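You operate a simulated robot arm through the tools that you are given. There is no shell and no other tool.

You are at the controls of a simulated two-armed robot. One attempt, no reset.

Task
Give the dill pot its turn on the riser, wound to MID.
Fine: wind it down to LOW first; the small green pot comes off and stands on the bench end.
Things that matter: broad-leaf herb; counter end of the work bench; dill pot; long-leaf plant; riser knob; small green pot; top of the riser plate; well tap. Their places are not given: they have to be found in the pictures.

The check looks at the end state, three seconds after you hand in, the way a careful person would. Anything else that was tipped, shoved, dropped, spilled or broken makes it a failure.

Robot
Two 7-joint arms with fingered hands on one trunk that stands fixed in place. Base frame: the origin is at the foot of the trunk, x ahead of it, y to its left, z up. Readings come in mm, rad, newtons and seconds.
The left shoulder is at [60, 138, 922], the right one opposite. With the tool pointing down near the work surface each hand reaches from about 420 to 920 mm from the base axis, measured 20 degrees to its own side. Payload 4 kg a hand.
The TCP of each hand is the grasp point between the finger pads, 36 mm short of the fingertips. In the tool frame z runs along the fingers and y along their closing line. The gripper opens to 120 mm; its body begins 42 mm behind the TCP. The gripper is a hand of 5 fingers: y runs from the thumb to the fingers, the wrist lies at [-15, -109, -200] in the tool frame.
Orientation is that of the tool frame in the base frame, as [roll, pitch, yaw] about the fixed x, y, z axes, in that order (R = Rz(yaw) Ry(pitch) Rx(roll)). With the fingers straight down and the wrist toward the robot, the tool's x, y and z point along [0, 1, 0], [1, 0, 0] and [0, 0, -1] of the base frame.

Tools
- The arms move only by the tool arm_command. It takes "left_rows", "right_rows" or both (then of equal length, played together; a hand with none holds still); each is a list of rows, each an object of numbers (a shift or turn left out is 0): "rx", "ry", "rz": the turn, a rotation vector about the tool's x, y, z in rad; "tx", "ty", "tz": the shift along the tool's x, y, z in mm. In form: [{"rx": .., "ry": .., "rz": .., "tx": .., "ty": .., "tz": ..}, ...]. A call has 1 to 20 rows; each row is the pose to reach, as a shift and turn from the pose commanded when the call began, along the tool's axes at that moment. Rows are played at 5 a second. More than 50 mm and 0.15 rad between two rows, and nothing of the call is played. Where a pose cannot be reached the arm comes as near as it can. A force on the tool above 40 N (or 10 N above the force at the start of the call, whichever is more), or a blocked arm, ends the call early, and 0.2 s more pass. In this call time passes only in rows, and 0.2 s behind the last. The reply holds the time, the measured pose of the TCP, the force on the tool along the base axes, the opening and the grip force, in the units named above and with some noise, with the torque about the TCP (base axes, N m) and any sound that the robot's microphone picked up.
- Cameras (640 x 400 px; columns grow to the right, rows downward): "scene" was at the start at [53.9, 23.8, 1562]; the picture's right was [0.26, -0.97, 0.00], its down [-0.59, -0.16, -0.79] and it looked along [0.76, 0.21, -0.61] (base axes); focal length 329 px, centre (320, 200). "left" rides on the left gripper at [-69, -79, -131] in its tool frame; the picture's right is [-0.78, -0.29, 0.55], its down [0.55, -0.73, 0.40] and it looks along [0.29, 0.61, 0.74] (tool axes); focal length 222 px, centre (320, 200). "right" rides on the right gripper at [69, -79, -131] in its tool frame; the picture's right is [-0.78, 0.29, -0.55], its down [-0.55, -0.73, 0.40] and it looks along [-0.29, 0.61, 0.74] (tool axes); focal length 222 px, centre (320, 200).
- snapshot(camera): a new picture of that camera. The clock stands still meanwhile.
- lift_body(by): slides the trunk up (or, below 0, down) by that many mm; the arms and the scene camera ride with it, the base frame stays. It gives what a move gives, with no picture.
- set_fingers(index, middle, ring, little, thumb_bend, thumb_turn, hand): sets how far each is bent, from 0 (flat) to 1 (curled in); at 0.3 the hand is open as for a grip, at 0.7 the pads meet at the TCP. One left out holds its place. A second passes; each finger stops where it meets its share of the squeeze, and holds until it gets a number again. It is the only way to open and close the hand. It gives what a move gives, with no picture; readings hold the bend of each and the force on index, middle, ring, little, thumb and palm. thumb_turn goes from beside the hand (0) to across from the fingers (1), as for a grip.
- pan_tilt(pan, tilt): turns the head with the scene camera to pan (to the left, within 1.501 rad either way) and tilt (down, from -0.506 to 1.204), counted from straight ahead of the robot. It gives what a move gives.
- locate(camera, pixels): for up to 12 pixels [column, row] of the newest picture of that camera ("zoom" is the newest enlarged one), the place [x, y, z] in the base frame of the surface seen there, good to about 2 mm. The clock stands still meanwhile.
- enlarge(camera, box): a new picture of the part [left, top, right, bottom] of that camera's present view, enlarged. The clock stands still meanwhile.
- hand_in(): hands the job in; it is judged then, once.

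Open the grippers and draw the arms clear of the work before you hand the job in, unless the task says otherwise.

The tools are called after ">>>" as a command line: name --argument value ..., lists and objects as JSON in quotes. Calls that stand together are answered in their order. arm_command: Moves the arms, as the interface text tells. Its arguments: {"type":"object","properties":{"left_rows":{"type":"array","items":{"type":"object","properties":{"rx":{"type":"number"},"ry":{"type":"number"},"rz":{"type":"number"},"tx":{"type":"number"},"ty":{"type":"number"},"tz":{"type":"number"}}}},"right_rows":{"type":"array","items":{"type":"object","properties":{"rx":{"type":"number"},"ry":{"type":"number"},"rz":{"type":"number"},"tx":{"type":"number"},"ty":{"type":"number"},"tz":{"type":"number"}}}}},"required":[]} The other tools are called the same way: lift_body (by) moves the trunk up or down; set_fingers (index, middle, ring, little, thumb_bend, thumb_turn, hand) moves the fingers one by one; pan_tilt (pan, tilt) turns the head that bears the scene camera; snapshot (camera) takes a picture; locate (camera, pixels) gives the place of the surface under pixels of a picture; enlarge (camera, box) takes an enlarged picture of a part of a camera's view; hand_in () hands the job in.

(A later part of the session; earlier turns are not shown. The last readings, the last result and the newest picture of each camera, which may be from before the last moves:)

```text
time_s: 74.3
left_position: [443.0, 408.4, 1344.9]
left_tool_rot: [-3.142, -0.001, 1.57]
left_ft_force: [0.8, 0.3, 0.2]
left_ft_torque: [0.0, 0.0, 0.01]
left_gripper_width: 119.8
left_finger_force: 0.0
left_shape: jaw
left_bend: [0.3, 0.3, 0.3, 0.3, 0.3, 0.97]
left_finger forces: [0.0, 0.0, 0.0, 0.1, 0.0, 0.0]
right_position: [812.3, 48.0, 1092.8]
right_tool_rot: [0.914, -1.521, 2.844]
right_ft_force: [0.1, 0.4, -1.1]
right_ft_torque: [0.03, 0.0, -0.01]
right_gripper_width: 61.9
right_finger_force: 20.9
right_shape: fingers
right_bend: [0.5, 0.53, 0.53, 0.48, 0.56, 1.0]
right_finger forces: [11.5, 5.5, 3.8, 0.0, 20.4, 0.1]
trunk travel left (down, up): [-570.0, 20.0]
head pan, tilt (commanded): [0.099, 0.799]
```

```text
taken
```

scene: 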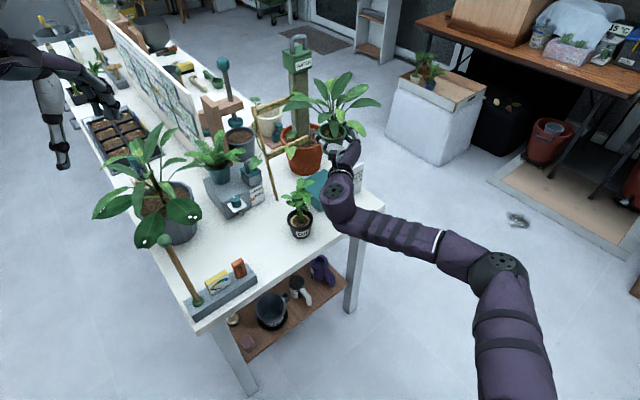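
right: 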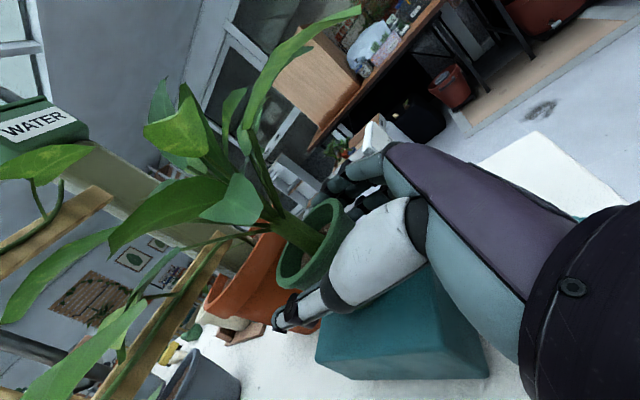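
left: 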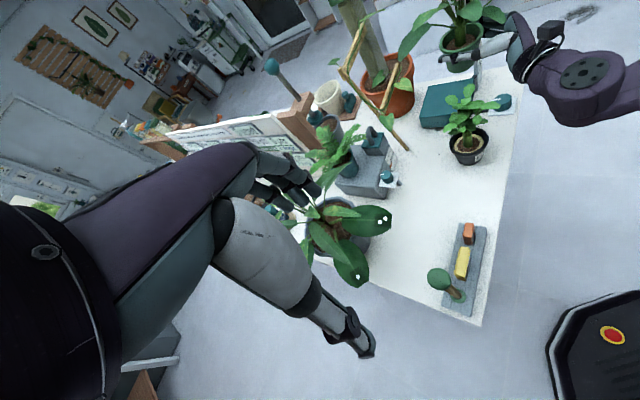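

All clear. I carry the pot over the dill to above (610,250), turning the hand from 35° to 80° on the way.

>>> arm_command --right_rows '[{"tx": 2, "ty": -35, "tz": -7, "rx": 0.098}, {"tx": 3.5, "ty": -70, "tz": -14, "rx": 0.196}, {"tx": 5, "ty": -105, "tz": -21, "rx": 0.294}, {"tx": 6.5, "ty": -140, "tz": -28, "rx": 0.392}, {"tx": 8, "ty": -175, "tz": -35, "rx": 0.49}, {"tx": 9.5, "ty": -210, "tz": -42, "rx": 0.588}, {"tx": 11, "ty": -245, "tz": -49, "rx": 0.686}, {"tx": 12.8, "ty": -279.6, "tz": -56.2, "rx": 0.785}]'

>>> snapshot --camera "scene"

>>> snapshot --camera "left"

```text
time_s: 76.1
left_position: [443.0, 408.8, 1343.7]
left_tool_rot: [-3.141, 0.001, 1.57]
left_ft_force: [-0.5, 0.0, -0.3]
left_ft_torque: [0.02, 0.05, -0.01]
left_gripper_width: 119.7
left_finger_force: 0.1
left_shape: jaw
left_bend: [0.3, 0.3, 0.3, 0.3, 0.3, 0.97]
left_finger forces: [0.0, 0.0, 0.0, 0.1, 0.0, 0.0]
right_position: [603.0, 244.1, 1091.4]
right_tool_rot: [1.677, -1.522, 2.868]
right_ft_force: [-0.4, -0.8, -0.9]
right_ft_torque: [-0.02, 0.01, -0.03]
right_gripper_width: 61.6
right_finger_force: 20.5
right_shape: fingers
right_bend: [0.5, 0.53, 0.53, 0.48, 0.57, 1.0]
right_finger forces: [11.3, 5.4, 3.6, 0.1, 19.9, 0.1]
trunk travel left (down, up): [-570.0, 20.0]
head pan, tilt (commanded): [0.099, 0.799]
```

```text
taken
```

scene: 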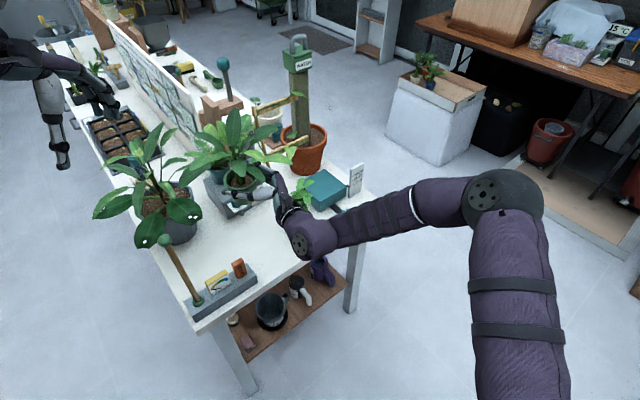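

```text
taken
```

left: 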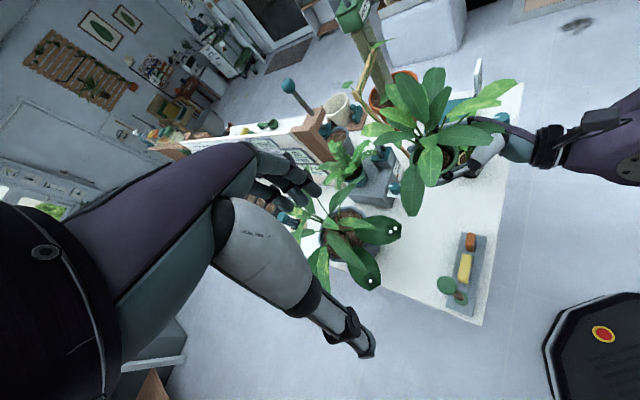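

The pot hangs over the spot, at (603,244,1091). The thumb side would come close to the tray's orange block, so I measure tray and block exactly before lowering.

>>> enlarge --camera "scene" --box '[170, 230, 310, 340]'

>>> locate --camera "zoom" --pixels '[[310, 105], [330, 110], [325, 145], [347, 135], [395, 140], [365, 120], [350, 165], [300, 165], [315, 110], [340, 125], [385, 150], [390, 165]]'

```text
3.64 times, centred on (240, 285) of scene
```

zoom: 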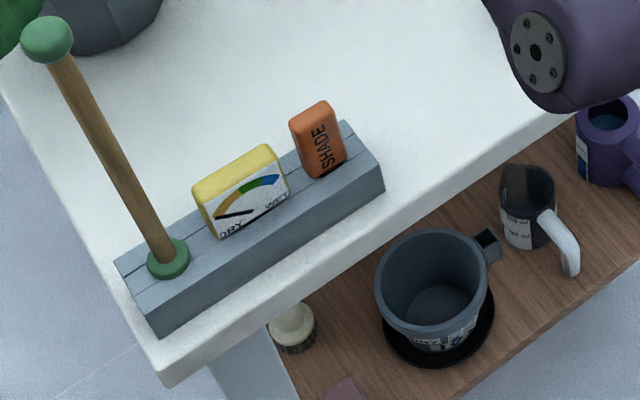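

```text
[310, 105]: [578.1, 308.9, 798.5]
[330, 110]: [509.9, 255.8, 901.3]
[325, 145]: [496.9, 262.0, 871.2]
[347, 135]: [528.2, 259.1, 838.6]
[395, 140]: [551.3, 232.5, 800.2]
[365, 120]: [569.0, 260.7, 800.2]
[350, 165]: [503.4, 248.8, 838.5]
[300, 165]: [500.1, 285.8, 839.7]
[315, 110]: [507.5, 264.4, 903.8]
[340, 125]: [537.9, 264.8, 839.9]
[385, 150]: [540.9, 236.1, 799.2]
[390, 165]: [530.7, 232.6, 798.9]
```

The tray ends at about (538,265) and the SHADE block at x≤520, so I shift the target to (622,248) for clearance. I correct the small tilt and lower to z≈896.

>>> arm_command --right_rows '[{"tx": -10, "ty": 1, "rz": 0.012, "ry": -0.008}, {"tx": -30, "ty": 2, "rz": 0.0236, "ry": -0.015}, {"tx": -55, "ty": 3, "rz": 0.0236, "ry": -0.015}, {"tx": -80, "ty": 3, "rz": 0.0236, "ry": -0.015}, {"tx": -105, "ty": 3.5, "rz": 0.0236, "ry": -0.015}, {"tx": -130, "ty": 3.5, "rz": 0.0236, "ry": -0.015}, {"tx": -150, "ty": 3.5, "rz": 0.0236, "ry": -0.015}, {"tx": -170, "ty": 3.7, "tz": 0.7, "rz": 0.0236, "ry": -0.015}]'

>>> enlarge --camera "scene" --box '[140, 100, 340, 280]'

>>> enlarge --camera "left" --box '[340, 60, 560, 260]'

```text
time_s: 77.9
left_position: [443.4, 408.5, 1345.3]
left_tool_rot: [-3.141, -0.001, 1.57]
left_ft_force: [-0.1, -0.7, 0.2]
left_ft_torque: [0.03, 0.04, -0.01]
left_gripper_width: 119.8
left_finger_force: 0.0
left_shape: jaw
left_bend: [0.3, 0.3, 0.3, 0.3, 0.3, 0.97]
left_finger forces: [0.0, 0.1, 0.0, 0.1, 0.0, 0.0]
right_position: [615.9, 240.3, 922.0]
right_tool_rot: [2.178, -1.54, 2.364]
right_ft_force: [0.3, -0.3, -1.6]
right_ft_torque: [0.01, -0.02, -0.01]
right_gripper_width: 61.8
right_finger_force: 19.9
right_shape: fingers
right_bend: [0.5, 0.53, 0.53, 0.48, 0.57, 1.0]
right_finger forces: [11.3, 5.5, 3.6, 0.0, 19.9, 0.0]
trunk travel left (down, up): [-570.0, 20.0]
head pan, tilt (commanded): [0.099, 0.799]
```

```text
2.22 times, centred on (240, 190) of scene
```

zoom: 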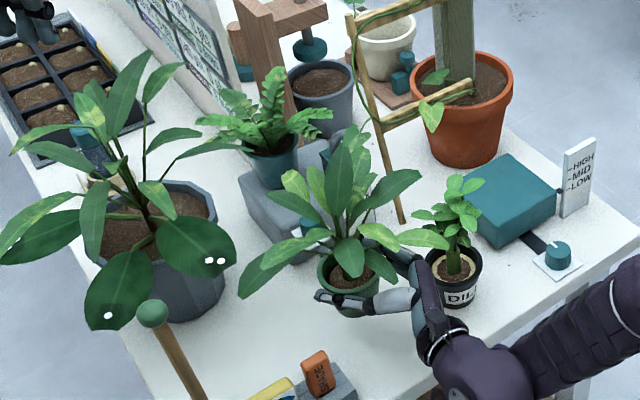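

```text
2.00 times, centred on (450, 160) of left
```

zoom: 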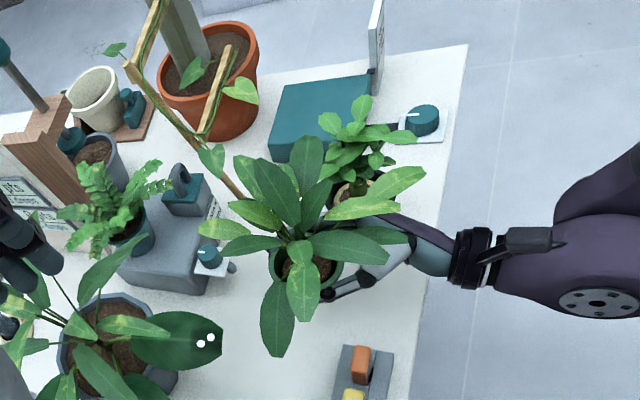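

In this view one leaf points toward the dill. I turn 0.15 rad more and shift to (614,256), so the gap between leaves faces the dill, then compare.

>>> arm_command --right_rows '[{"rx": 0.05, "ty": -3, "tz": 2}, {"rx": 0.1, "ty": -5, "tz": 5}, {"rx": 0.15, "ty": -7.9, "tz": 7.2}]'

>>> enlarge --camera "scene" --box '[190, 130, 350, 270]'

>>> enlarge --camera "left" --box '[400, 80, 540, 230]'

>>> locate --camera "zoom" --pixels '[[430, 120], [340, 30], [270, 40], [400, 240], [340, 310], [250, 330], [215, 180], [160, 130], [330, 180], [300, 210], [380, 190], [350, 230]]'

```text
time_s: 78.7
left_position: [443.6, 408.9, 1344.9]
left_tool_rot: [-3.141, -0.002, 1.571]
left_ft_force: [-0.3, 0.1, 0.8]
left_ft_torque: [-0.02, 0.04, -0.01]
left_gripper_width: 119.9
left_finger_force: 0.2
left_shape: jaw
left_bend: [0.3, 0.3, 0.3, 0.3, 0.3, 0.97]
left_finger forces: [0.0, 0.0, 0.0, 0.0, 0.0, 0.1]
right_position: [610.8, 249.6, 922.8]
right_tool_rot: [2.414, -1.537, 2.279]
right_ft_force: [0.1, -1.0, -0.7]
right_ft_torque: [-0.03, -0.02, 0.0]
right_gripper_width: 61.6
right_finger_force: 20.1
right_shape: fingers
right_bend: [0.5, 0.53, 0.53, 0.48, 0.57, 1.0]
right_finger forces: [11.2, 5.3, 3.6, 0.0, 19.9, 0.0]
trunk travel left (down, up): [-570.0, 20.0]
head pan, tilt (commanded): [0.099, 0.799]
```

```text
2.86 times, centred on (270, 200) of scene
```

zoom: 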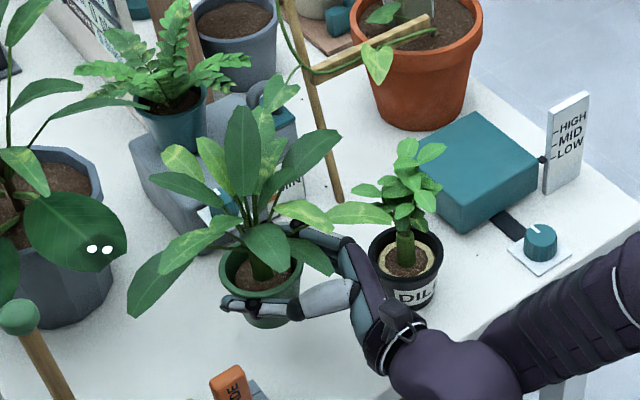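

```text
2.67 times, centred on (470, 155) of left
```

zoom: 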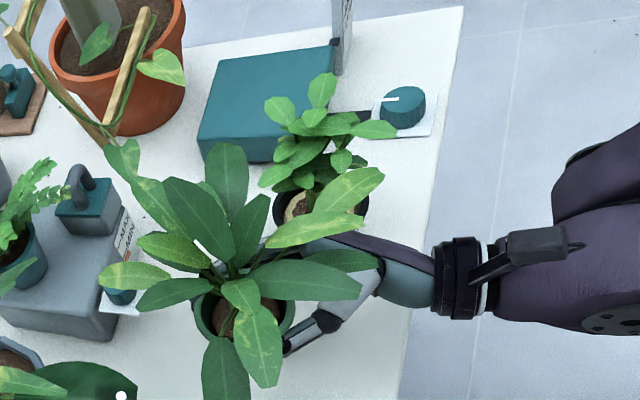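

```text
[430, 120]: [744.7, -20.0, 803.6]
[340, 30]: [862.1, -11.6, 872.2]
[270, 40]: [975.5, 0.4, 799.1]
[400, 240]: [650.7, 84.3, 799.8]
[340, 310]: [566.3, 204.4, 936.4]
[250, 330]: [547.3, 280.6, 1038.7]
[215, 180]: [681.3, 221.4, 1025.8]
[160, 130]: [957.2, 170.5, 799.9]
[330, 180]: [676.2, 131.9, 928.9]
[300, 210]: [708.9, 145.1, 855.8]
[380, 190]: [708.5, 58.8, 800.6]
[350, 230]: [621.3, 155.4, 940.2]
```

I query the leaf that points toward the dill (left-zoom pixels around (370,180)–(300,230)) and nearby dill leaves.

>>> locate --camera "zoom" --pixels '[[378, 175], [360, 190], [330, 210], [290, 235], [370, 260], [340, 262], [240, 160], [395, 128], [280, 175], [340, 160], [300, 180], [260, 215]]'

```text
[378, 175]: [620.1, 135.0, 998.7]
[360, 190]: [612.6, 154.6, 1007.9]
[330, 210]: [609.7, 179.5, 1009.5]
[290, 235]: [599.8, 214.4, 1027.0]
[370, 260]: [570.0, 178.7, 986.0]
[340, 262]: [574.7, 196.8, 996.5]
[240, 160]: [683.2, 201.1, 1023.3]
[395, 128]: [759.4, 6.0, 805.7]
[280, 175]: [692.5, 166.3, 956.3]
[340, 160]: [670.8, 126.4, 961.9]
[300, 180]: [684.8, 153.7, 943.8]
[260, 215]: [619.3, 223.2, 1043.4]
```

The leaves will pass ≥35 mm from the dill's foliage, and the pot's tilt is under 0.5°. I lower 52 mm.

>>> arm_command --right_rows '[{"tx": -12, "ty": -0.3, "tz": 0.3}, {"tx": -24, "ty": -0.5, "tz": 0.6}, {"tx": -36, "ty": -0.8, "tz": 0.9}, {"tx": -46, "ty": -1, "tz": 1.2}, {"tx": -52, "ty": -1.2, "tz": 1.4}]'

>>> enlarge --camera "scene" --box '[190, 130, 350, 270]'

>>> enlarge --camera "left" --box '[400, 80, 540, 230]'

```text
time_s: 79.9
left_position: [442.3, 408.4, 1345.7]
left_tool_rot: [3.141, 0.001, 1.57]
left_ft_force: [-0.2, 0.0, -0.2]
left_ft_torque: [-0.04, 0.01, -0.04]
left_gripper_width: 119.7
left_finger_force: 0.0
left_shape: jaw
left_bend: [0.3, 0.3, 0.3, 0.3, 0.3, 0.97]
left_finger forces: [0.0, 0.0, 0.0, 0.0, 0.1, 0.0]
right_position: [609.4, 250.0, 870.8]
right_tool_rot: [2.395, -1.538, 2.299]
right_ft_force: [0.0, -0.4, -0.6]
right_ft_torque: [-0.03, 0.03, 0.0]
right_gripper_width: 61.6
right_finger_force: 20.2
right_shape: fingers
right_bend: [0.5, 0.53, 0.53, 0.48, 0.57, 1.0]
right_finger forces: [11.3, 5.3, 3.6, 0.0, 19.9, 0.1]
trunk travel left (down, up): [-570.0, 20.0]
head pan, tilt (commanded): [0.099, 0.799]
```

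```text
2.86 times, centred on (270, 200) of scene
```

zoom: 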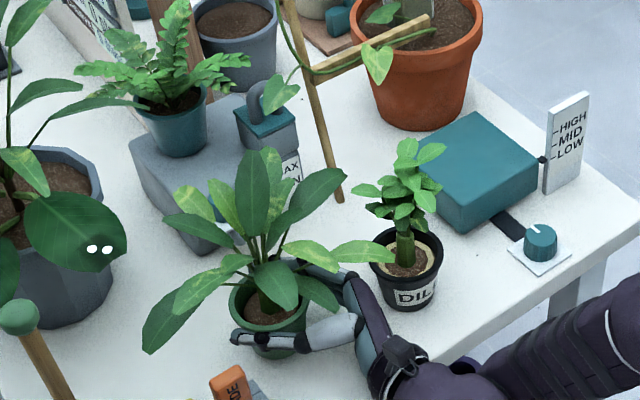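

```text
2.67 times, centred on (470, 155) of left
```

zoom: 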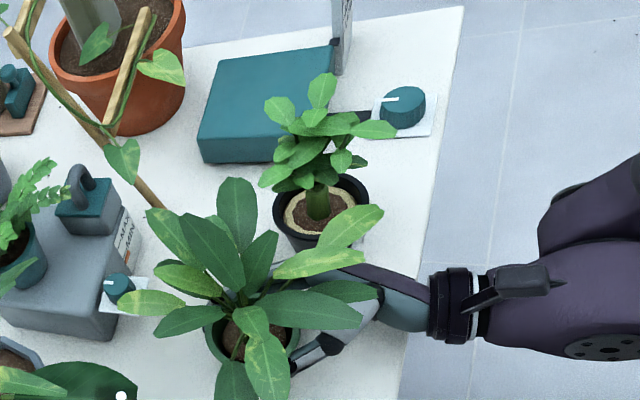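

About 10 mm remain. I lower in small steps and watch the vertical force for contact.

>>> arm_command --right_rows '[{"tx": -3}, {"tx": -6}, {"tx": -8}]'

>>> arm_command --right_rows '[{"tx": -1}, {"tx": -2}]'

```text
time_s: 80.7
left_position: [442.4, 408.7, 1344.9]
left_tool_rot: [3.141, 0.0, 1.571]
left_ft_force: [0.3, -0.5, -0.6]
left_ft_torque: [0.01, -0.01, -0.02]
left_gripper_width: 119.6
left_finger_force: 0.0
left_shape: jaw
left_bend: [0.3, 0.3, 0.3, 0.3, 0.3, 0.97]
left_finger forces: [0.0, 0.0, 0.0, 0.0, 0.1, 0.0]
right_position: [609.3, 249.6, 862.3]
right_tool_rot: [2.416, -1.538, 2.277]
right_ft_force: [0.0, -0.7, -0.9]
right_ft_torque: [-0.04, -0.04, -0.04]
right_gripper_width: 61.7
right_finger_force: 20.0
right_shape: fingers
right_bend: [0.5, 0.53, 0.53, 0.48, 0.57, 1.0]
right_finger forces: [11.4, 5.2, 3.6, 0.1, 19.9, 0.0]
trunk travel left (down, up): [-570.0, 20.0]
head pan, tilt (commanded): [0.099, 0.799]
```

```text
time_s: 81.3
left_position: [443.4, 407.8, 1345.1]
left_tool_rot: [3.141, 0.001, 1.57]
left_ft_force: [0.4, 0.3, 0.2]
left_ft_torque: [-0.01, 0.02, 0.0]
left_gripper_width: 119.7
left_finger_force: 0.0
left_shape: jaw
left_bend: [0.3, 0.3, 0.3, 0.3, 0.3, 0.97]
left_finger forces: [0.1, 0.0, 0.0, 0.0, 0.0, 0.0]
right_position: [611.0, 248.9, 860.4]
right_tool_rot: [2.398, -1.537, 2.295]
right_ft_force: [-0.5, 0.0, -2.1]
right_ft_torque: [-0.03, -0.04, -0.01]
right_gripper_width: 61.6
right_finger_force: 20.5
right_shape: fingers
right_bend: [0.5, 0.53, 0.53, 0.48, 0.57, 1.0]
right_finger forces: [11.4, 5.3, 3.6, 0.1, 19.8, 0.0]
trunk travel left (down, up): [-570.0, 20.0]
head pan, tilt (commanded): [0.099, 0.799]
```

No contact yet at z=860.4. I go down 1 mm at a time.

>>> arm_command --right_rows '[{"tx": -0.5}, {"tx": -1}]'

>>> arm_command --right_rows '[{"tx": -0.5}, {"tx": -1}]'

```text
time_s: 81.9
left_position: [442.9, 408.6, 1345.0]
left_tool_rot: [3.142, 0.0, 1.571]
left_ft_force: [-0.5, 1.0, -0.4]
left_ft_torque: [0.0, 0.01, -0.01]
left_gripper_width: 119.8
left_finger_force: 0.0
left_shape: jaw
left_bend: [0.3, 0.3, 0.3, 0.3, 0.3, 0.97]
left_finger forces: [0.0, 0.0, 0.0, 0.0, 0.0, 0.1]
right_position: [610.3, 248.9, 860.1]
right_tool_rot: [2.372, -1.538, 2.322]
right_ft_force: [-0.4, 0.3, -0.5]
right_ft_torque: [-0.03, -0.01, -0.02]
right_gripper_width: 61.5
right_finger_force: 20.2
right_shape: fingers
right_bend: [0.5, 0.53, 0.53, 0.48, 0.57, 1.0]
right_finger forces: [11.4, 5.3, 3.6, 0.0, 19.9, 0.1]
trunk travel left (down, up): [-570.0, 20.0]
head pan, tilt (commanded): [0.099, 0.799]
```

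```text
time_s: 82.5
left_position: [443.2, 407.7, 1345.3]
left_tool_rot: [-3.14, 0.0, 1.57]
left_ft_force: [0.0, 0.0, 0.6]
left_ft_torque: [0.03, 0.0, 0.0]
left_gripper_width: 119.7
left_finger_force: 0.1
left_shape: jaw
left_bend: [0.3, 0.3, 0.3, 0.3, 0.3, 0.97]
left_finger forces: [0.0, 0.0, 0.0, 0.0, 0.0, 0.0]
right_position: [610.4, 250.9, 859.6]
right_tool_rot: [2.364, -1.539, 2.328]
right_ft_force: [-0.4, 0.6, 1.7]
right_ft_torque: [0.03, -0.04, -0.02]
right_gripper_width: 61.5
right_finger_force: 19.9
right_shape: fingers
right_bend: [0.5, 0.53, 0.53, 0.48, 0.57, 1.0]
right_finger forces: [11.3, 5.2, 3.2, 0.0, 19.7, 0.1]
trunk travel left (down, up): [-570.0, 20.0]
head pan, tilt (commanded): [0.099, 0.799]
```

Contact: vertical force changed to +1.7 N. I loosen the grip first to the light-contact bends, then open fully.

>>> set_fingers --hand "right" --index 0.47 --middle 0.48 --ring 0.46 --little 0.44 --thumb_bend 0.51

>>> set_fingers --hand "right" --index 0.4 --middle 0.4 --ring 0.4 --little 0.4 --thumb_bend 0.4

>>> enlarge --camera "scene" --box '[190, 130, 350, 270]'

>>> enlarge --camera "left" --box '[400, 80, 540, 230]'

```text
time_s: 83.5
left_position: [443.1, 408.9, 1344.7]
left_tool_rot: [-3.141, 0.0, 1.573]
left_ft_force: [0.5, -0.5, 0.5]
left_ft_torque: [-0.01, 0.01, 0.01]
left_gripper_width: 119.7
left_finger_force: 0.0
left_shape: jaw
left_bend: [0.3, 0.3, 0.3, 0.3, 0.3, 0.97]
left_finger forces: [0.1, 0.0, 0.0, 0.1, 0.1, 0.1]
right_position: [608.8, 250.7, 858.5]
right_tool_rot: [2.386, -1.539, 2.307]
right_ft_force: [-0.4, 1.1, 0.7]
right_ft_torque: [0.04, 0.01, 0.01]
right_gripper_width: 66.9
right_finger_force: 1.5
right_shape: fingers
right_bend: [0.46, 0.48, 0.46, 0.44, 0.5, 1.0]
right_finger forces: [1.4, 0.0, 0.0, 0.0, 2.0, 0.0]
trunk travel left (down, up): [-570.0, 20.0]
head pan, tilt (commanded): [0.099, 0.799]
```

```text
time_s: 84.5
left_position: [443.0, 408.4, 1345.2]
left_tool_rot: [-3.141, 0.0, 1.57]
left_ft_force: [0.3, -0.8, 0.2]
left_ft_torque: [0.0, -0.02, -0.01]
left_gripper_width: 119.6
left_finger_force: 0.2
left_shape: jaw
left_bend: [0.3, 0.3, 0.3, 0.3, 0.3, 0.97]
left_finger forces: [0.0, 0.0, 0.0, 0.1, 0.1, 0.0]
right_position: [609.9, 249.8, 858.6]
right_tool_rot: [2.385, -1.537, 2.308]
right_ft_force: [0.2, -0.7, -0.8]
right_ft_torque: [0.02, 0.0, -0.01]
right_gripper_width: 89.1
right_finger_force: 0.1
right_shape: fingers
right_bend: [0.4, 0.4, 0.4, 0.4, 0.4, 0.99]
right_finger forces: [0.1, 0.1, 0.0, 0.0, 0.0, 0.0]
trunk travel left (down, up): [-570.0, 20.0]
head pan, tilt (commanded): [0.099, 0.799]
```

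```text
2.86 times, centred on (270, 200) of scene
```

zoom: 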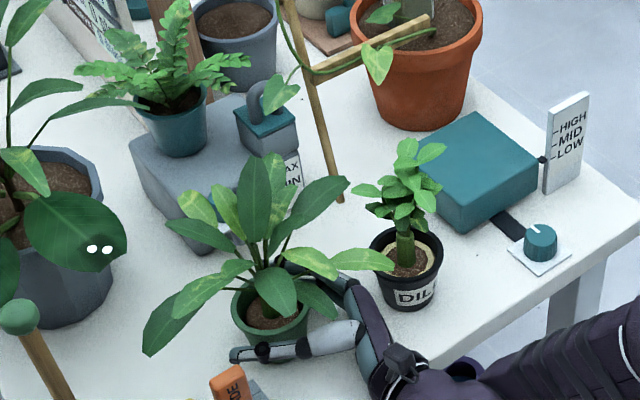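

```text
2.67 times, centred on (470, 155) of left
```

zoom: 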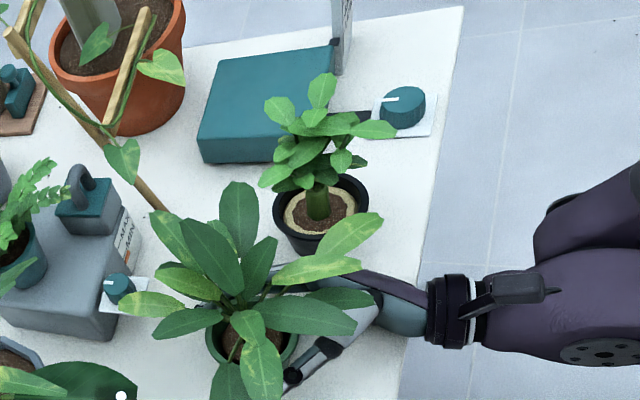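

The green pot stands on the bench. I re-measure its rim to get the exact axis before withdrawing the fingers.

>>> locate --camera "zoom" --pixels '[[212, 345], [215, 360], [292, 350], [295, 338], [250, 375], [230, 370], [270, 370], [285, 362]]'

>>> enlarge --camera "scene" --box '[235, 190, 305, 260]'

>>> locate --camera "zoom" --pixels '[[205, 245], [215, 300], [250, 325], [290, 340], [350, 315], [360, 270], [340, 330], [225, 210], [310, 345], [300, 300], [200, 270], [365, 255]]'

```text
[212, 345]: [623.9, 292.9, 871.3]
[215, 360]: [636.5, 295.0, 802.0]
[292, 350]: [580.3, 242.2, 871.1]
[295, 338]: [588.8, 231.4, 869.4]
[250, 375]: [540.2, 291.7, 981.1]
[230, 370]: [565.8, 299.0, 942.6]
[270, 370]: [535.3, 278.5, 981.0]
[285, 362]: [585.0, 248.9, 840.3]
```

```text
5.71 times, centred on (270, 225) of scene
```

zoom: 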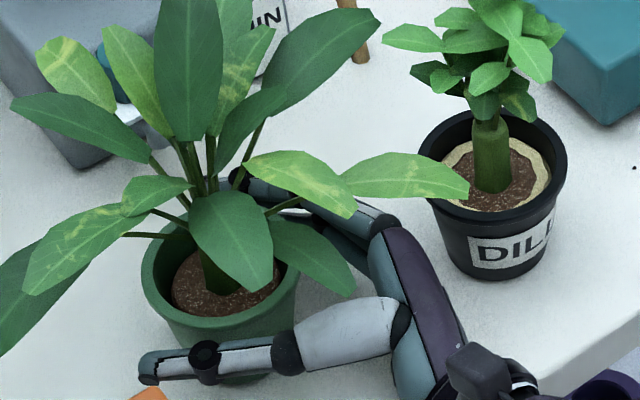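

```text
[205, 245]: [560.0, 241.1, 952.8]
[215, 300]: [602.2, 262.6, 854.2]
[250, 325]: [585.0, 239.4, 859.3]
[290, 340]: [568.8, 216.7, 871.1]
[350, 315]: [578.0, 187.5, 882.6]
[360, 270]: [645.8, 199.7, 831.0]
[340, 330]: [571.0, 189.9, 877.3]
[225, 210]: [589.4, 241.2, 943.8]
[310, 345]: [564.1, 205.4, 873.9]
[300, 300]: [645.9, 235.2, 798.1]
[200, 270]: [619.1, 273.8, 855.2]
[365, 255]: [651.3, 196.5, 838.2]
```

The axis is at about (616,255.5). To withdraw without meeting the dill pot on the right, I turn the hand about the pot's axis to yaw 65° first.

>>> arm_command --right_rows '[{"ty": 1.5, "tz": 0.5, "tx": 1}, {"rx": -0.1, "ty": 2, "tz": 0.7, "tx": 1.5}, {"rx": -0.2, "ty": 2, "tz": 1, "tx": 1.5}, {"rx": -0.31, "ty": 1.5, "tz": 1.5, "tx": 1.5}, {"rx": -0.415, "ty": 1, "tz": 1.9, "tx": 1.5}]'

>>> enlarge --camera "scene" --box '[190, 160, 330, 280]'

>>> enlarge --camera "left" --box '[400, 110, 540, 260]'

```text
time_s: 85.7
left_position: [443.0, 408.5, 1344.9]
left_tool_rot: [-3.141, 0.0, 1.569]
left_ft_force: [0.0, 0.8, -1.0]
left_ft_torque: [0.03, -0.02, -0.01]
left_gripper_width: 120.2
left_finger_force: 0.1
left_shape: jaw
left_bend: [0.3, 0.3, 0.3, 0.3, 0.3, 0.97]
left_finger forces: [0.1, 0.1, 0.0, 0.1, 0.0, 0.0]
right_position: [610.0, 251.4, 859.4]
right_tool_rot: [2.008, -1.536, 2.268]
right_ft_force: [0.1, -0.2, -0.7]
right_ft_torque: [0.02, -0.01, 0.02]
right_gripper_width: 89.4
right_finger_force: 0.0
right_shape: fingers
right_bend: [0.4, 0.4, 0.4, 0.4, 0.4, 0.99]
right_finger forces: [0.0, 0.1, 0.0, 0.1, 0.0, 0.0]
trunk travel left (down, up): [-570.0, 20.0]
head pan, tilt (commanded): [0.099, 0.799]
```

```text
3.33 times, centred on (260, 220) of scene
```

zoom: 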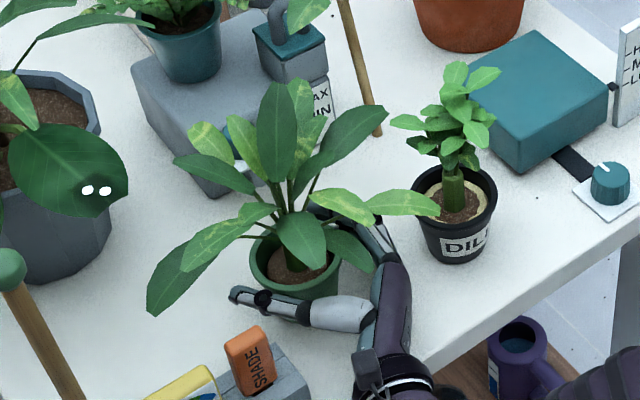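

```text
2.67 times, centred on (470, 185) of left
```

zoom: 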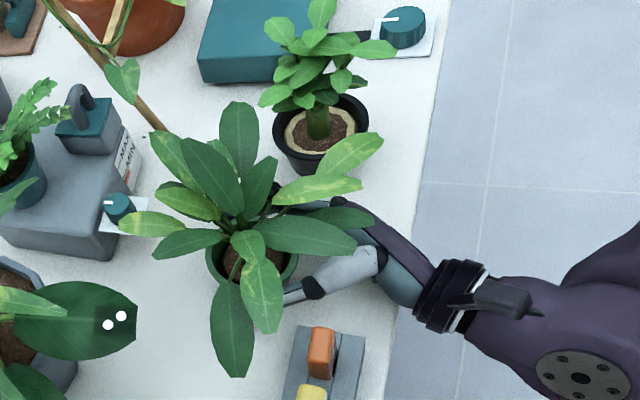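

The pot did not move. I withdraw the hand straight back along its pointing axis.

>>> arm_command --right_rows '[{"tz": -12}, {"tz": -25}, {"tz": -40}, {"tz": -55}, {"tz": -70}, {"tz": -85}, {"tz": -105}, {"tz": -125}, {"tz": -150}]'

>>> snapshot --camera "scene"

>>> enlarge --camera "left" --box '[380, 60, 580, 260]'

```text
time_s: 87.7
left_position: [444.4, 408.1, 1344.9]
left_tool_rot: [-3.14, -0.001, 1.571]
left_ft_force: [1.0, 0.2, 0.0]
left_ft_torque: [-0.01, -0.03, 0.01]
left_gripper_width: 119.4
left_finger_force: 0.1
left_shape: jaw
left_bend: [0.3, 0.3, 0.3, 0.3, 0.3, 0.97]
left_finger forces: [0.0, 0.1, 0.0, 0.1, 0.0, 0.1]
right_position: [548.5, 115.5, 862.3]
right_tool_rot: [1.958, -1.539, 2.322]
right_ft_force: [-0.1, -0.1, 0.5]
right_ft_torque: [-0.03, 0.02, -0.04]
right_gripper_width: 89.4
right_finger_force: 0.1
right_shape: fingers
right_bend: [0.4, 0.4, 0.4, 0.4, 0.4, 0.99]
right_finger forces: [0.0, 0.0, 0.0, 0.1, 0.0, 0.0]
trunk travel left (down, up): [-570.0, 20.0]
head pan, tilt (commanded): [0.099, 0.799]
```

```text
taken
```

scene: 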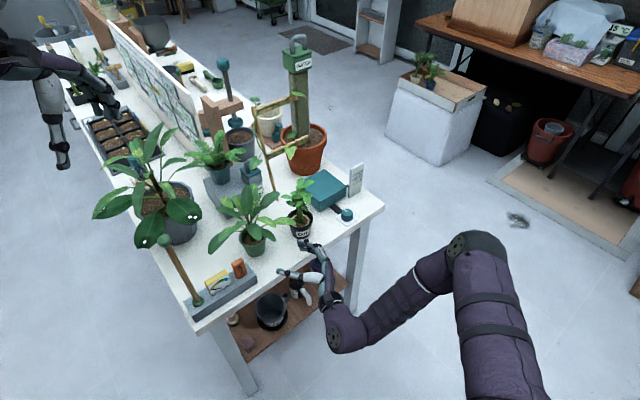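

```text
2.00 times, centred on (480, 160) of left
```

zoom: 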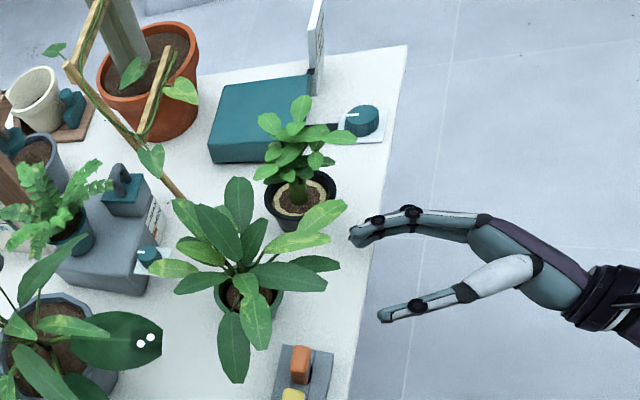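

The green pot stands free on the bench end, and the hand is clear. Now I measure the dill pot closely.

>>> enlarge --camera "scene" --box '[265, 165, 345, 250]'

>>> locate --camera "zoom" --pixels '[[225, 225], [345, 230], [285, 265], [285, 280], [285, 300], [285, 325], [240, 300], [330, 300], [250, 320], [300, 185], [230, 245], [340, 250]]'

>>> snapshot --camera "right"

```text
4.71 times, centred on (305, 208) of scene
```

zoom: 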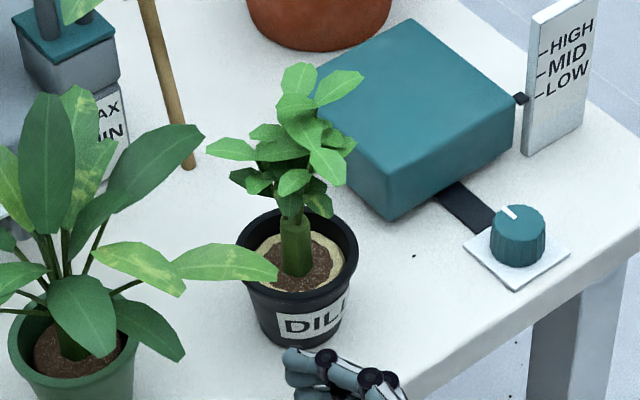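

```text
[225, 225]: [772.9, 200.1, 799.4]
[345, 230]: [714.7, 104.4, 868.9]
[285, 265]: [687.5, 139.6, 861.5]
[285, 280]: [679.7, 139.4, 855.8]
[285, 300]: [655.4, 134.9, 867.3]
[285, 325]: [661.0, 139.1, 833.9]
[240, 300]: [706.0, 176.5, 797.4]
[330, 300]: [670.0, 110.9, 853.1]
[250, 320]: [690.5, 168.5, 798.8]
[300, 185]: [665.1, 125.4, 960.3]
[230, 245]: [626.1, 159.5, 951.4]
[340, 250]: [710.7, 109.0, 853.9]
```

```text
taken
```

right: 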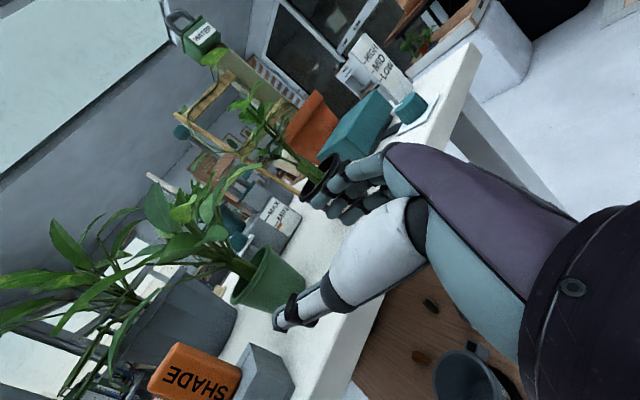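

Dill pot: axis ≈(693,133.5), lip radius ≈38, rim z≈870. I bring the hand to a pre-grasp pose in front of it (yaw 40°), backing off first.

>>> arm_command --right_rows '[{"tz": -25}, {"tz": -45}, {"tz": -45, "ty": 15, "rx": -0.11}, {"tz": -45, "ty": 31, "rx": -0.22}, {"tz": -45, "ty": 47, "rx": -0.33}, {"tz": -44.6, "ty": 63.3, "rx": -0.436}]'

>>> enlarge --camera "scene" --box '[240, 160, 360, 280]'

>>> enlarge --camera "left" --box '[400, 60, 580, 240]'

```text
time_s: 89.1
left_position: [443.8, 407.7, 1344.8]
left_tool_rot: [3.14, -0.002, 1.571]
left_ft_force: [0.3, 0.9, 0.4]
left_ft_torque: [-0.01, -0.02, 0.01]
left_gripper_width: 120.0
left_finger_force: 0.1
left_shape: jaw
left_bend: [0.3, 0.3, 0.3, 0.3, 0.3, 0.97]
left_finger forces: [0.1, 0.1, 0.0, 0.1, 0.1, 0.1]
right_position: [587.0, 47.0, 865.3]
right_tool_rot: [1.551, -1.538, 2.291]
right_ft_force: [-0.2, -0.2, -0.3]
right_ft_torque: [-0.01, 0.02, 0.03]
right_gripper_width: 89.0
right_finger_force: 0.1
right_shape: fingers
right_bend: [0.4, 0.4, 0.4, 0.4, 0.4, 0.99]
right_finger forces: [0.0, 0.0, 0.0, 0.0, 0.0, 0.0]
trunk travel left (down, up): [-570.0, 20.0]
head pan, tilt (commanded): [0.099, 0.799]
```

```text
3.33 times, centred on (300, 220) of scene
```

zoom: 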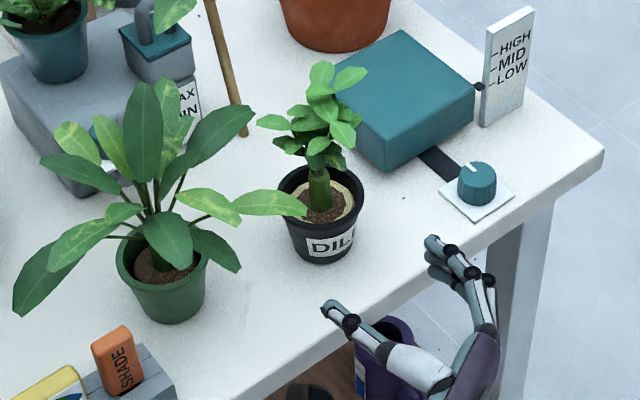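

```text
2.22 times, centred on (490, 150) of left
```

zoom: 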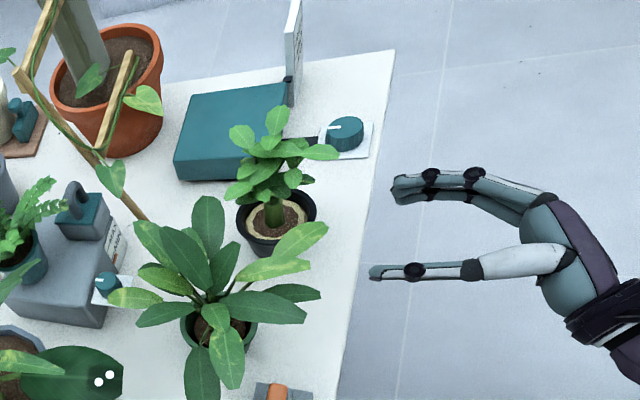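

Lined up at (587,47,865), yaw 40°. I advance toward the dill pot in small steps.

>>> arm_command --right_rows '[{"tz": 15, "tx": -1}, {"tz": 30, "tx": -2}, {"tz": 45, "tx": -3, "ty": -0.3}, {"tz": 60, "tx": -3.5, "ty": -0.4}, {"tz": 75, "tx": -3.9, "ty": -0.5}, {"tz": 90, "tx": -3.9, "ty": -0.6}, {"tz": 100, "tx": -3.9, "ty": -0.7}]'

>>> enlarge --camera "scene" --box '[265, 165, 345, 250]'

>>> enlarge --camera "left" --box '[420, 80, 540, 210]'

```text
time_s: 90.7
left_position: [442.6, 408.3, 1344.7]
left_tool_rot: [-3.141, 0.001, 1.57]
left_ft_force: [-0.3, -0.9, -0.1]
left_ft_torque: [0.01, -0.01, 0.02]
left_gripper_width: 119.9
left_finger_force: 0.1
left_shape: jaw
left_bend: [0.3, 0.3, 0.3, 0.3, 0.3, 0.97]
left_finger forces: [0.0, 0.0, 0.0, 0.0, 0.1, 0.0]
right_position: [662.9, 113.1, 861.0]
right_tool_rot: [1.586, -1.539, 2.259]
right_ft_force: [-0.2, 0.7, -0.7]
right_ft_torque: [0.03, -0.01, -0.01]
right_gripper_width: 89.4
right_finger_force: 0.1
right_shape: fingers
right_bend: [0.4, 0.4, 0.4, 0.4, 0.4, 0.99]
right_finger forces: [0.0, 0.0, 0.0, 0.0, 0.1, 0.1]
trunk travel left (down, up): [-570.0, 20.0]
head pan, tilt (commanded): [0.099, 0.799]
```

```text
4.71 times, centred on (305, 208) of scene
```

zoom: 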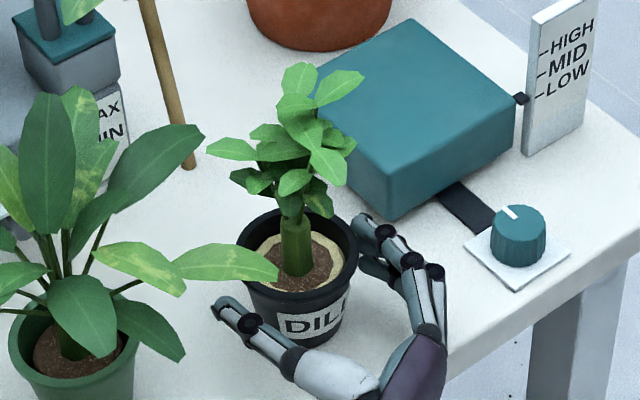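

```text
3.08 times, centred on (480, 145) of left
```

zoom: 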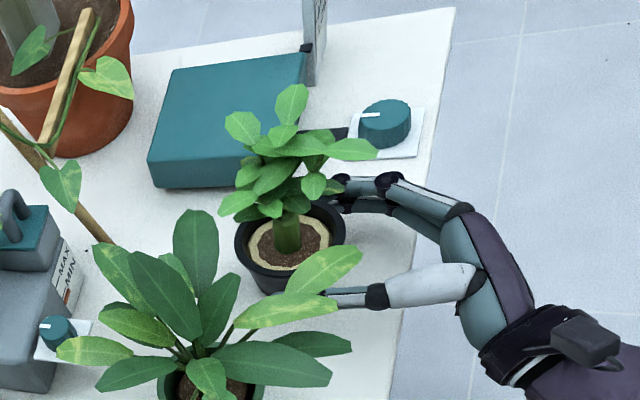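

Both sides are clear. I advance the last 30 mm and close lightly.

>>> arm_command --right_rows '[{"tz": 10, "ty": 0.3}, {"tz": 20, "ty": 0.5}, {"tz": 29, "ty": 0.8}]'

>>> set_fingers --hand "right" --index 0.48 --middle 0.5 --ring 0.48 --little 0.44 --thumb_bend 0.52

>>> enlarge --camera "scene" --box '[265, 165, 345, 250]'

```text
time_s: 91.5
left_position: [443.2, 408.6, 1344.8]
left_tool_rot: [3.141, -0.001, 1.57]
left_ft_force: [-0.4, -0.5, -0.1]
left_ft_torque: [0.0, 0.01, -0.03]
left_gripper_width: 119.8
left_finger_force: 0.0
left_shape: jaw
left_bend: [0.3, 0.3, 0.3, 0.3, 0.3, 0.97]
left_finger forces: [0.0, 0.1, 0.1, 0.0, 0.0, 0.0]
right_position: [685.0, 131.3, 861.1]
right_tool_rot: [1.49, -1.538, 2.355]
right_ft_force: [-0.4, -0.3, 0.3]
right_ft_torque: [0.03, 0.03, 0.01]
right_gripper_width: 89.2
right_finger_force: 0.1
right_shape: fingers
right_bend: [0.4, 0.4, 0.4, 0.4, 0.4, 0.99]
right_finger forces: [0.1, 0.0, 0.0, 0.0, 0.0, 0.1]
trunk travel left (down, up): [-570.0, 20.0]
head pan, tilt (commanded): [0.099, 0.799]
```

```text
time_s: 92.5
left_position: [442.1, 407.6, 1344.9]
left_tool_rot: [3.141, 0.001, 1.57]
left_ft_force: [-0.2, -0.5, 0.1]
left_ft_torque: [0.0, -0.01, 0.0]
left_gripper_width: 119.8
left_finger_force: 0.1
left_shape: jaw
left_bend: [0.3, 0.3, 0.3, 0.3, 0.3, 0.97]
left_finger forces: [0.0, 0.0, 0.2, 0.1, 0.0, 0.0]
right_position: [685.8, 130.6, 859.9]
right_tool_rot: [1.511, -1.536, 2.331]
right_ft_force: [0.5, 0.3, 0.8]
right_ft_torque: [0.0, 0.01, -0.01]
right_gripper_width: 63.5
right_finger_force: 2.0
right_shape: fingers
right_bend: [0.47, 0.49, 0.48, 0.44, 0.51, 1.0]
right_finger forces: [1.2, 0.5, 0.0, 0.0, 2.0, 0.1]
trunk travel left (down, up): [-570.0, 20.0]
head pan, tilt (commanded): [0.099, 0.799]
```

```text
4.71 times, centred on (305, 208) of scene
```

zoom: 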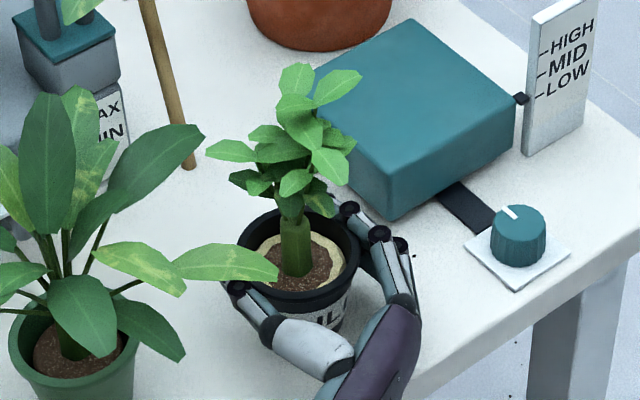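

Light contact on both sides (index 1.2 N, thumb 2.0 N), the pot still upright. I tighten as I did for the green pot.

>>> set_fingers --hand "right" --index 0.58 --middle 0.58 --ring 0.56 --little 0.48 --thumb_bend 0.66

>>> arm_command --right_rows '[{"tx": 4}, {"tx": 8}, {"tx": 12}]'

>>> enlarge --camera "scene" --box '[265, 165, 345, 250]'

>>> enlarge --camera "left" --box '[420, 80, 540, 210]'

```text
time_s: 93.5
left_position: [441.9, 408.8, 1345.9]
left_tool_rot: [-3.141, 0.0, 1.571]
left_ft_force: [-0.7, -0.5, 0.2]
left_ft_torque: [-0.03, -0.01, -0.01]
left_gripper_width: 119.6
left_finger_force: 0.1
left_shape: jaw
left_bend: [0.3, 0.3, 0.3, 0.3, 0.3, 0.97]
left_finger forces: [0.0, 0.1, 0.0, 0.0, 0.0, 0.1]
right_position: [684.9, 129.7, 862.3]
right_tool_rot: [1.464, -1.537, 2.377]
right_ft_force: [2.1, 0.4, 7.1]
right_ft_torque: [-0.09, -0.33, 0.01]
right_gripper_width: 52.5
right_finger_force: 15.9
right_shape: fingers
right_bend: [0.52, 0.53, 0.52, 0.48, 0.58, 1.0]
right_finger forces: [7.2, 5.5, 4.6, 0.0, 14.6, 0.0]
trunk travel left (down, up): [-570.0, 20.0]
head pan, tilt (commanded): [0.099, 0.799]
```

```text
time_s: 94.3
left_position: [442.7, 407.9, 1345.6]
left_tool_rot: [-3.141, 0.0, 1.571]
left_ft_force: [0.7, 0.1, 0.1]
left_ft_torque: [-0.01, 0.02, 0.0]
left_gripper_width: 119.6
left_finger_force: 0.1
left_shape: jaw
left_bend: [0.3, 0.3, 0.3, 0.3, 0.3, 0.97]
left_finger forces: [0.1, 0.0, 0.0, 0.0, 0.0, 0.1]
right_position: [685.3, 131.8, 872.3]
right_tool_rot: [1.559, -1.539, 2.283]
right_ft_force: [-0.2, -0.5, -1.6]
right_ft_torque: [-0.02, 0.02, 0.03]
right_gripper_width: 41.1
right_finger_force: 10.4
right_shape: fingers
right_bend: [0.56, 0.53, 0.53, 0.48, 0.61, 1.0]
right_finger forces: [2.1, 5.6, 3.4, 0.0, 9.2, 0.0]
trunk travel left (down, up): [-570.0, 20.0]
head pan, tilt (commanded): [0.099, 0.799]
```

```text
4.71 times, centred on (305, 208) of scene
```

zoom: 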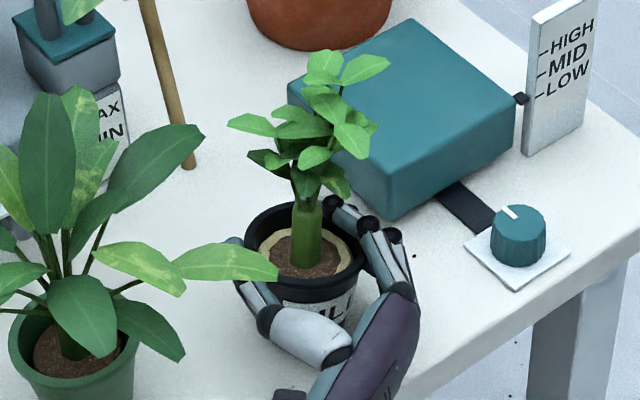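

```text
3.08 times, centred on (480, 145) of left
```

zoom: 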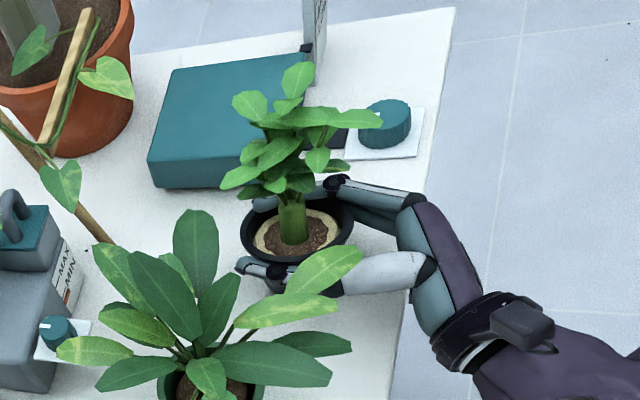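

The grip has closed further (width 41 mm) than it did on the green pot, so the pot sits too far out in the fingers. I look at it and measure the rim before setting it down again.

>>> enlarge --camera "scene" --box '[280, 185, 330, 235]'

>>> locate --camera "zoom" --pixels '[[190, 215], [215, 275], [275, 310], [340, 300], [400, 250], [395, 190], [270, 160], [300, 330], [255, 310], [330, 345], [300, 250], [170, 235]]'

>>> snapshot --camera "right"

```text
8.00 times, centred on (305, 210) of scene
```

zoom: 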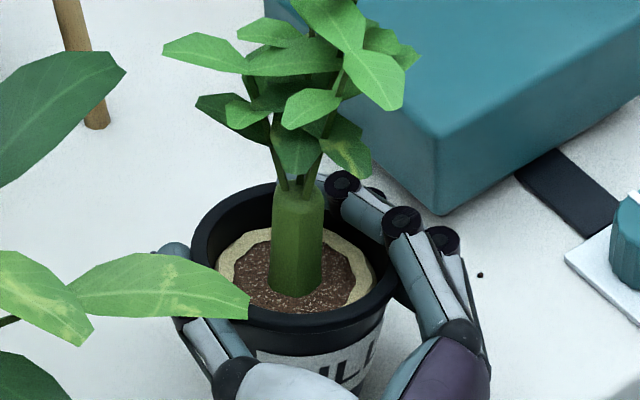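

```text
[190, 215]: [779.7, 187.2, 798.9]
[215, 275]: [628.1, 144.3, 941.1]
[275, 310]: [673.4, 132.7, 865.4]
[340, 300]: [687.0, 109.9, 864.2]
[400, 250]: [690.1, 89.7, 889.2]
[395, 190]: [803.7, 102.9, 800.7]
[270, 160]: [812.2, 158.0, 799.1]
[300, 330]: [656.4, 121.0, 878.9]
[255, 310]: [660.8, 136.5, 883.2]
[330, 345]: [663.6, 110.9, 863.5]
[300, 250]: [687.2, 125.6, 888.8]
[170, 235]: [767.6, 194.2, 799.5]
```

```text
taken
```

right: 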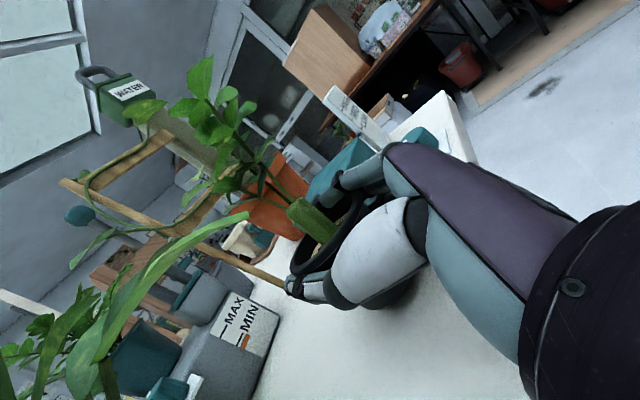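

The rim is level at z≈881 and the fingers wrap around the back of the pot, so it is held against the palm side. I add a little more squeeze while it is only 12 mm up.

>>> set_fingers --hand "right" --index 0.61 --middle 0.6 --ring 0.58 --thumb_bend 0.7

>>> enlarge --camera "scene" --box '[265, 165, 345, 250]'

>>> enlarge --camera "left" --box '[420, 80, 540, 210]'

```text
time_s: 95.3
left_position: [443.6, 408.7, 1344.0]
left_tool_rot: [-3.141, 0.001, 1.571]
left_ft_force: [0.0, -0.9, -0.1]
left_ft_torque: [-0.05, -0.01, 0.0]
left_gripper_width: 119.9
left_finger_force: 0.0
left_shape: jaw
left_bend: [0.3, 0.3, 0.3, 0.3, 0.3, 0.97]
left_finger forces: [0.0, 0.0, 0.0, 0.0, 0.1, 0.1]
right_position: [684.2, 131.4, 871.7]
right_tool_rot: [1.576, -1.537, 2.268]
right_ft_force: [0.3, 0.3, -1.4]
right_ft_torque: [0.02, 0.01, 0.01]
right_gripper_width: 33.4
right_finger_force: 14.5
right_shape: fingers
right_bend: [0.6, 0.53, 0.54, 0.48, 0.62, 1.0]
right_finger forces: [2.6, 8.2, 4.1, 0.0, 13.8, 0.1]
trunk travel left (down, up): [-570.0, 20.0]
head pan, tilt (commanded): [0.099, 0.799]
```

```text
4.71 times, centred on (305, 208) of scene
```

zoom: 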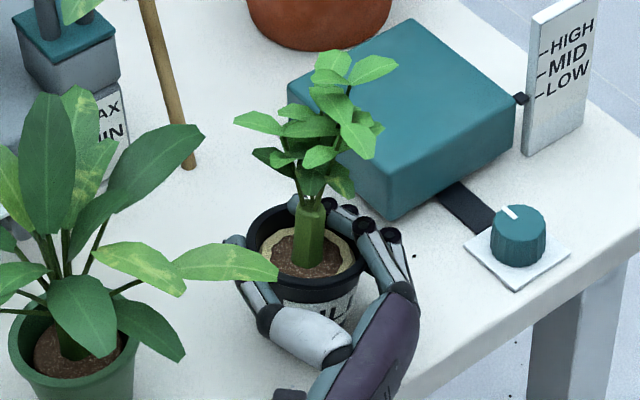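

```text
3.08 times, centred on (480, 145) of left
```

zoom: 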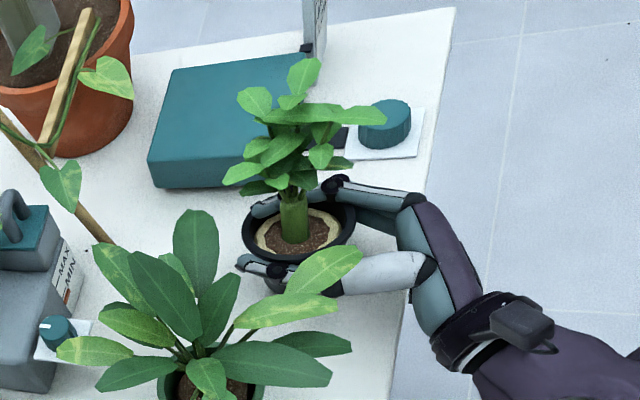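

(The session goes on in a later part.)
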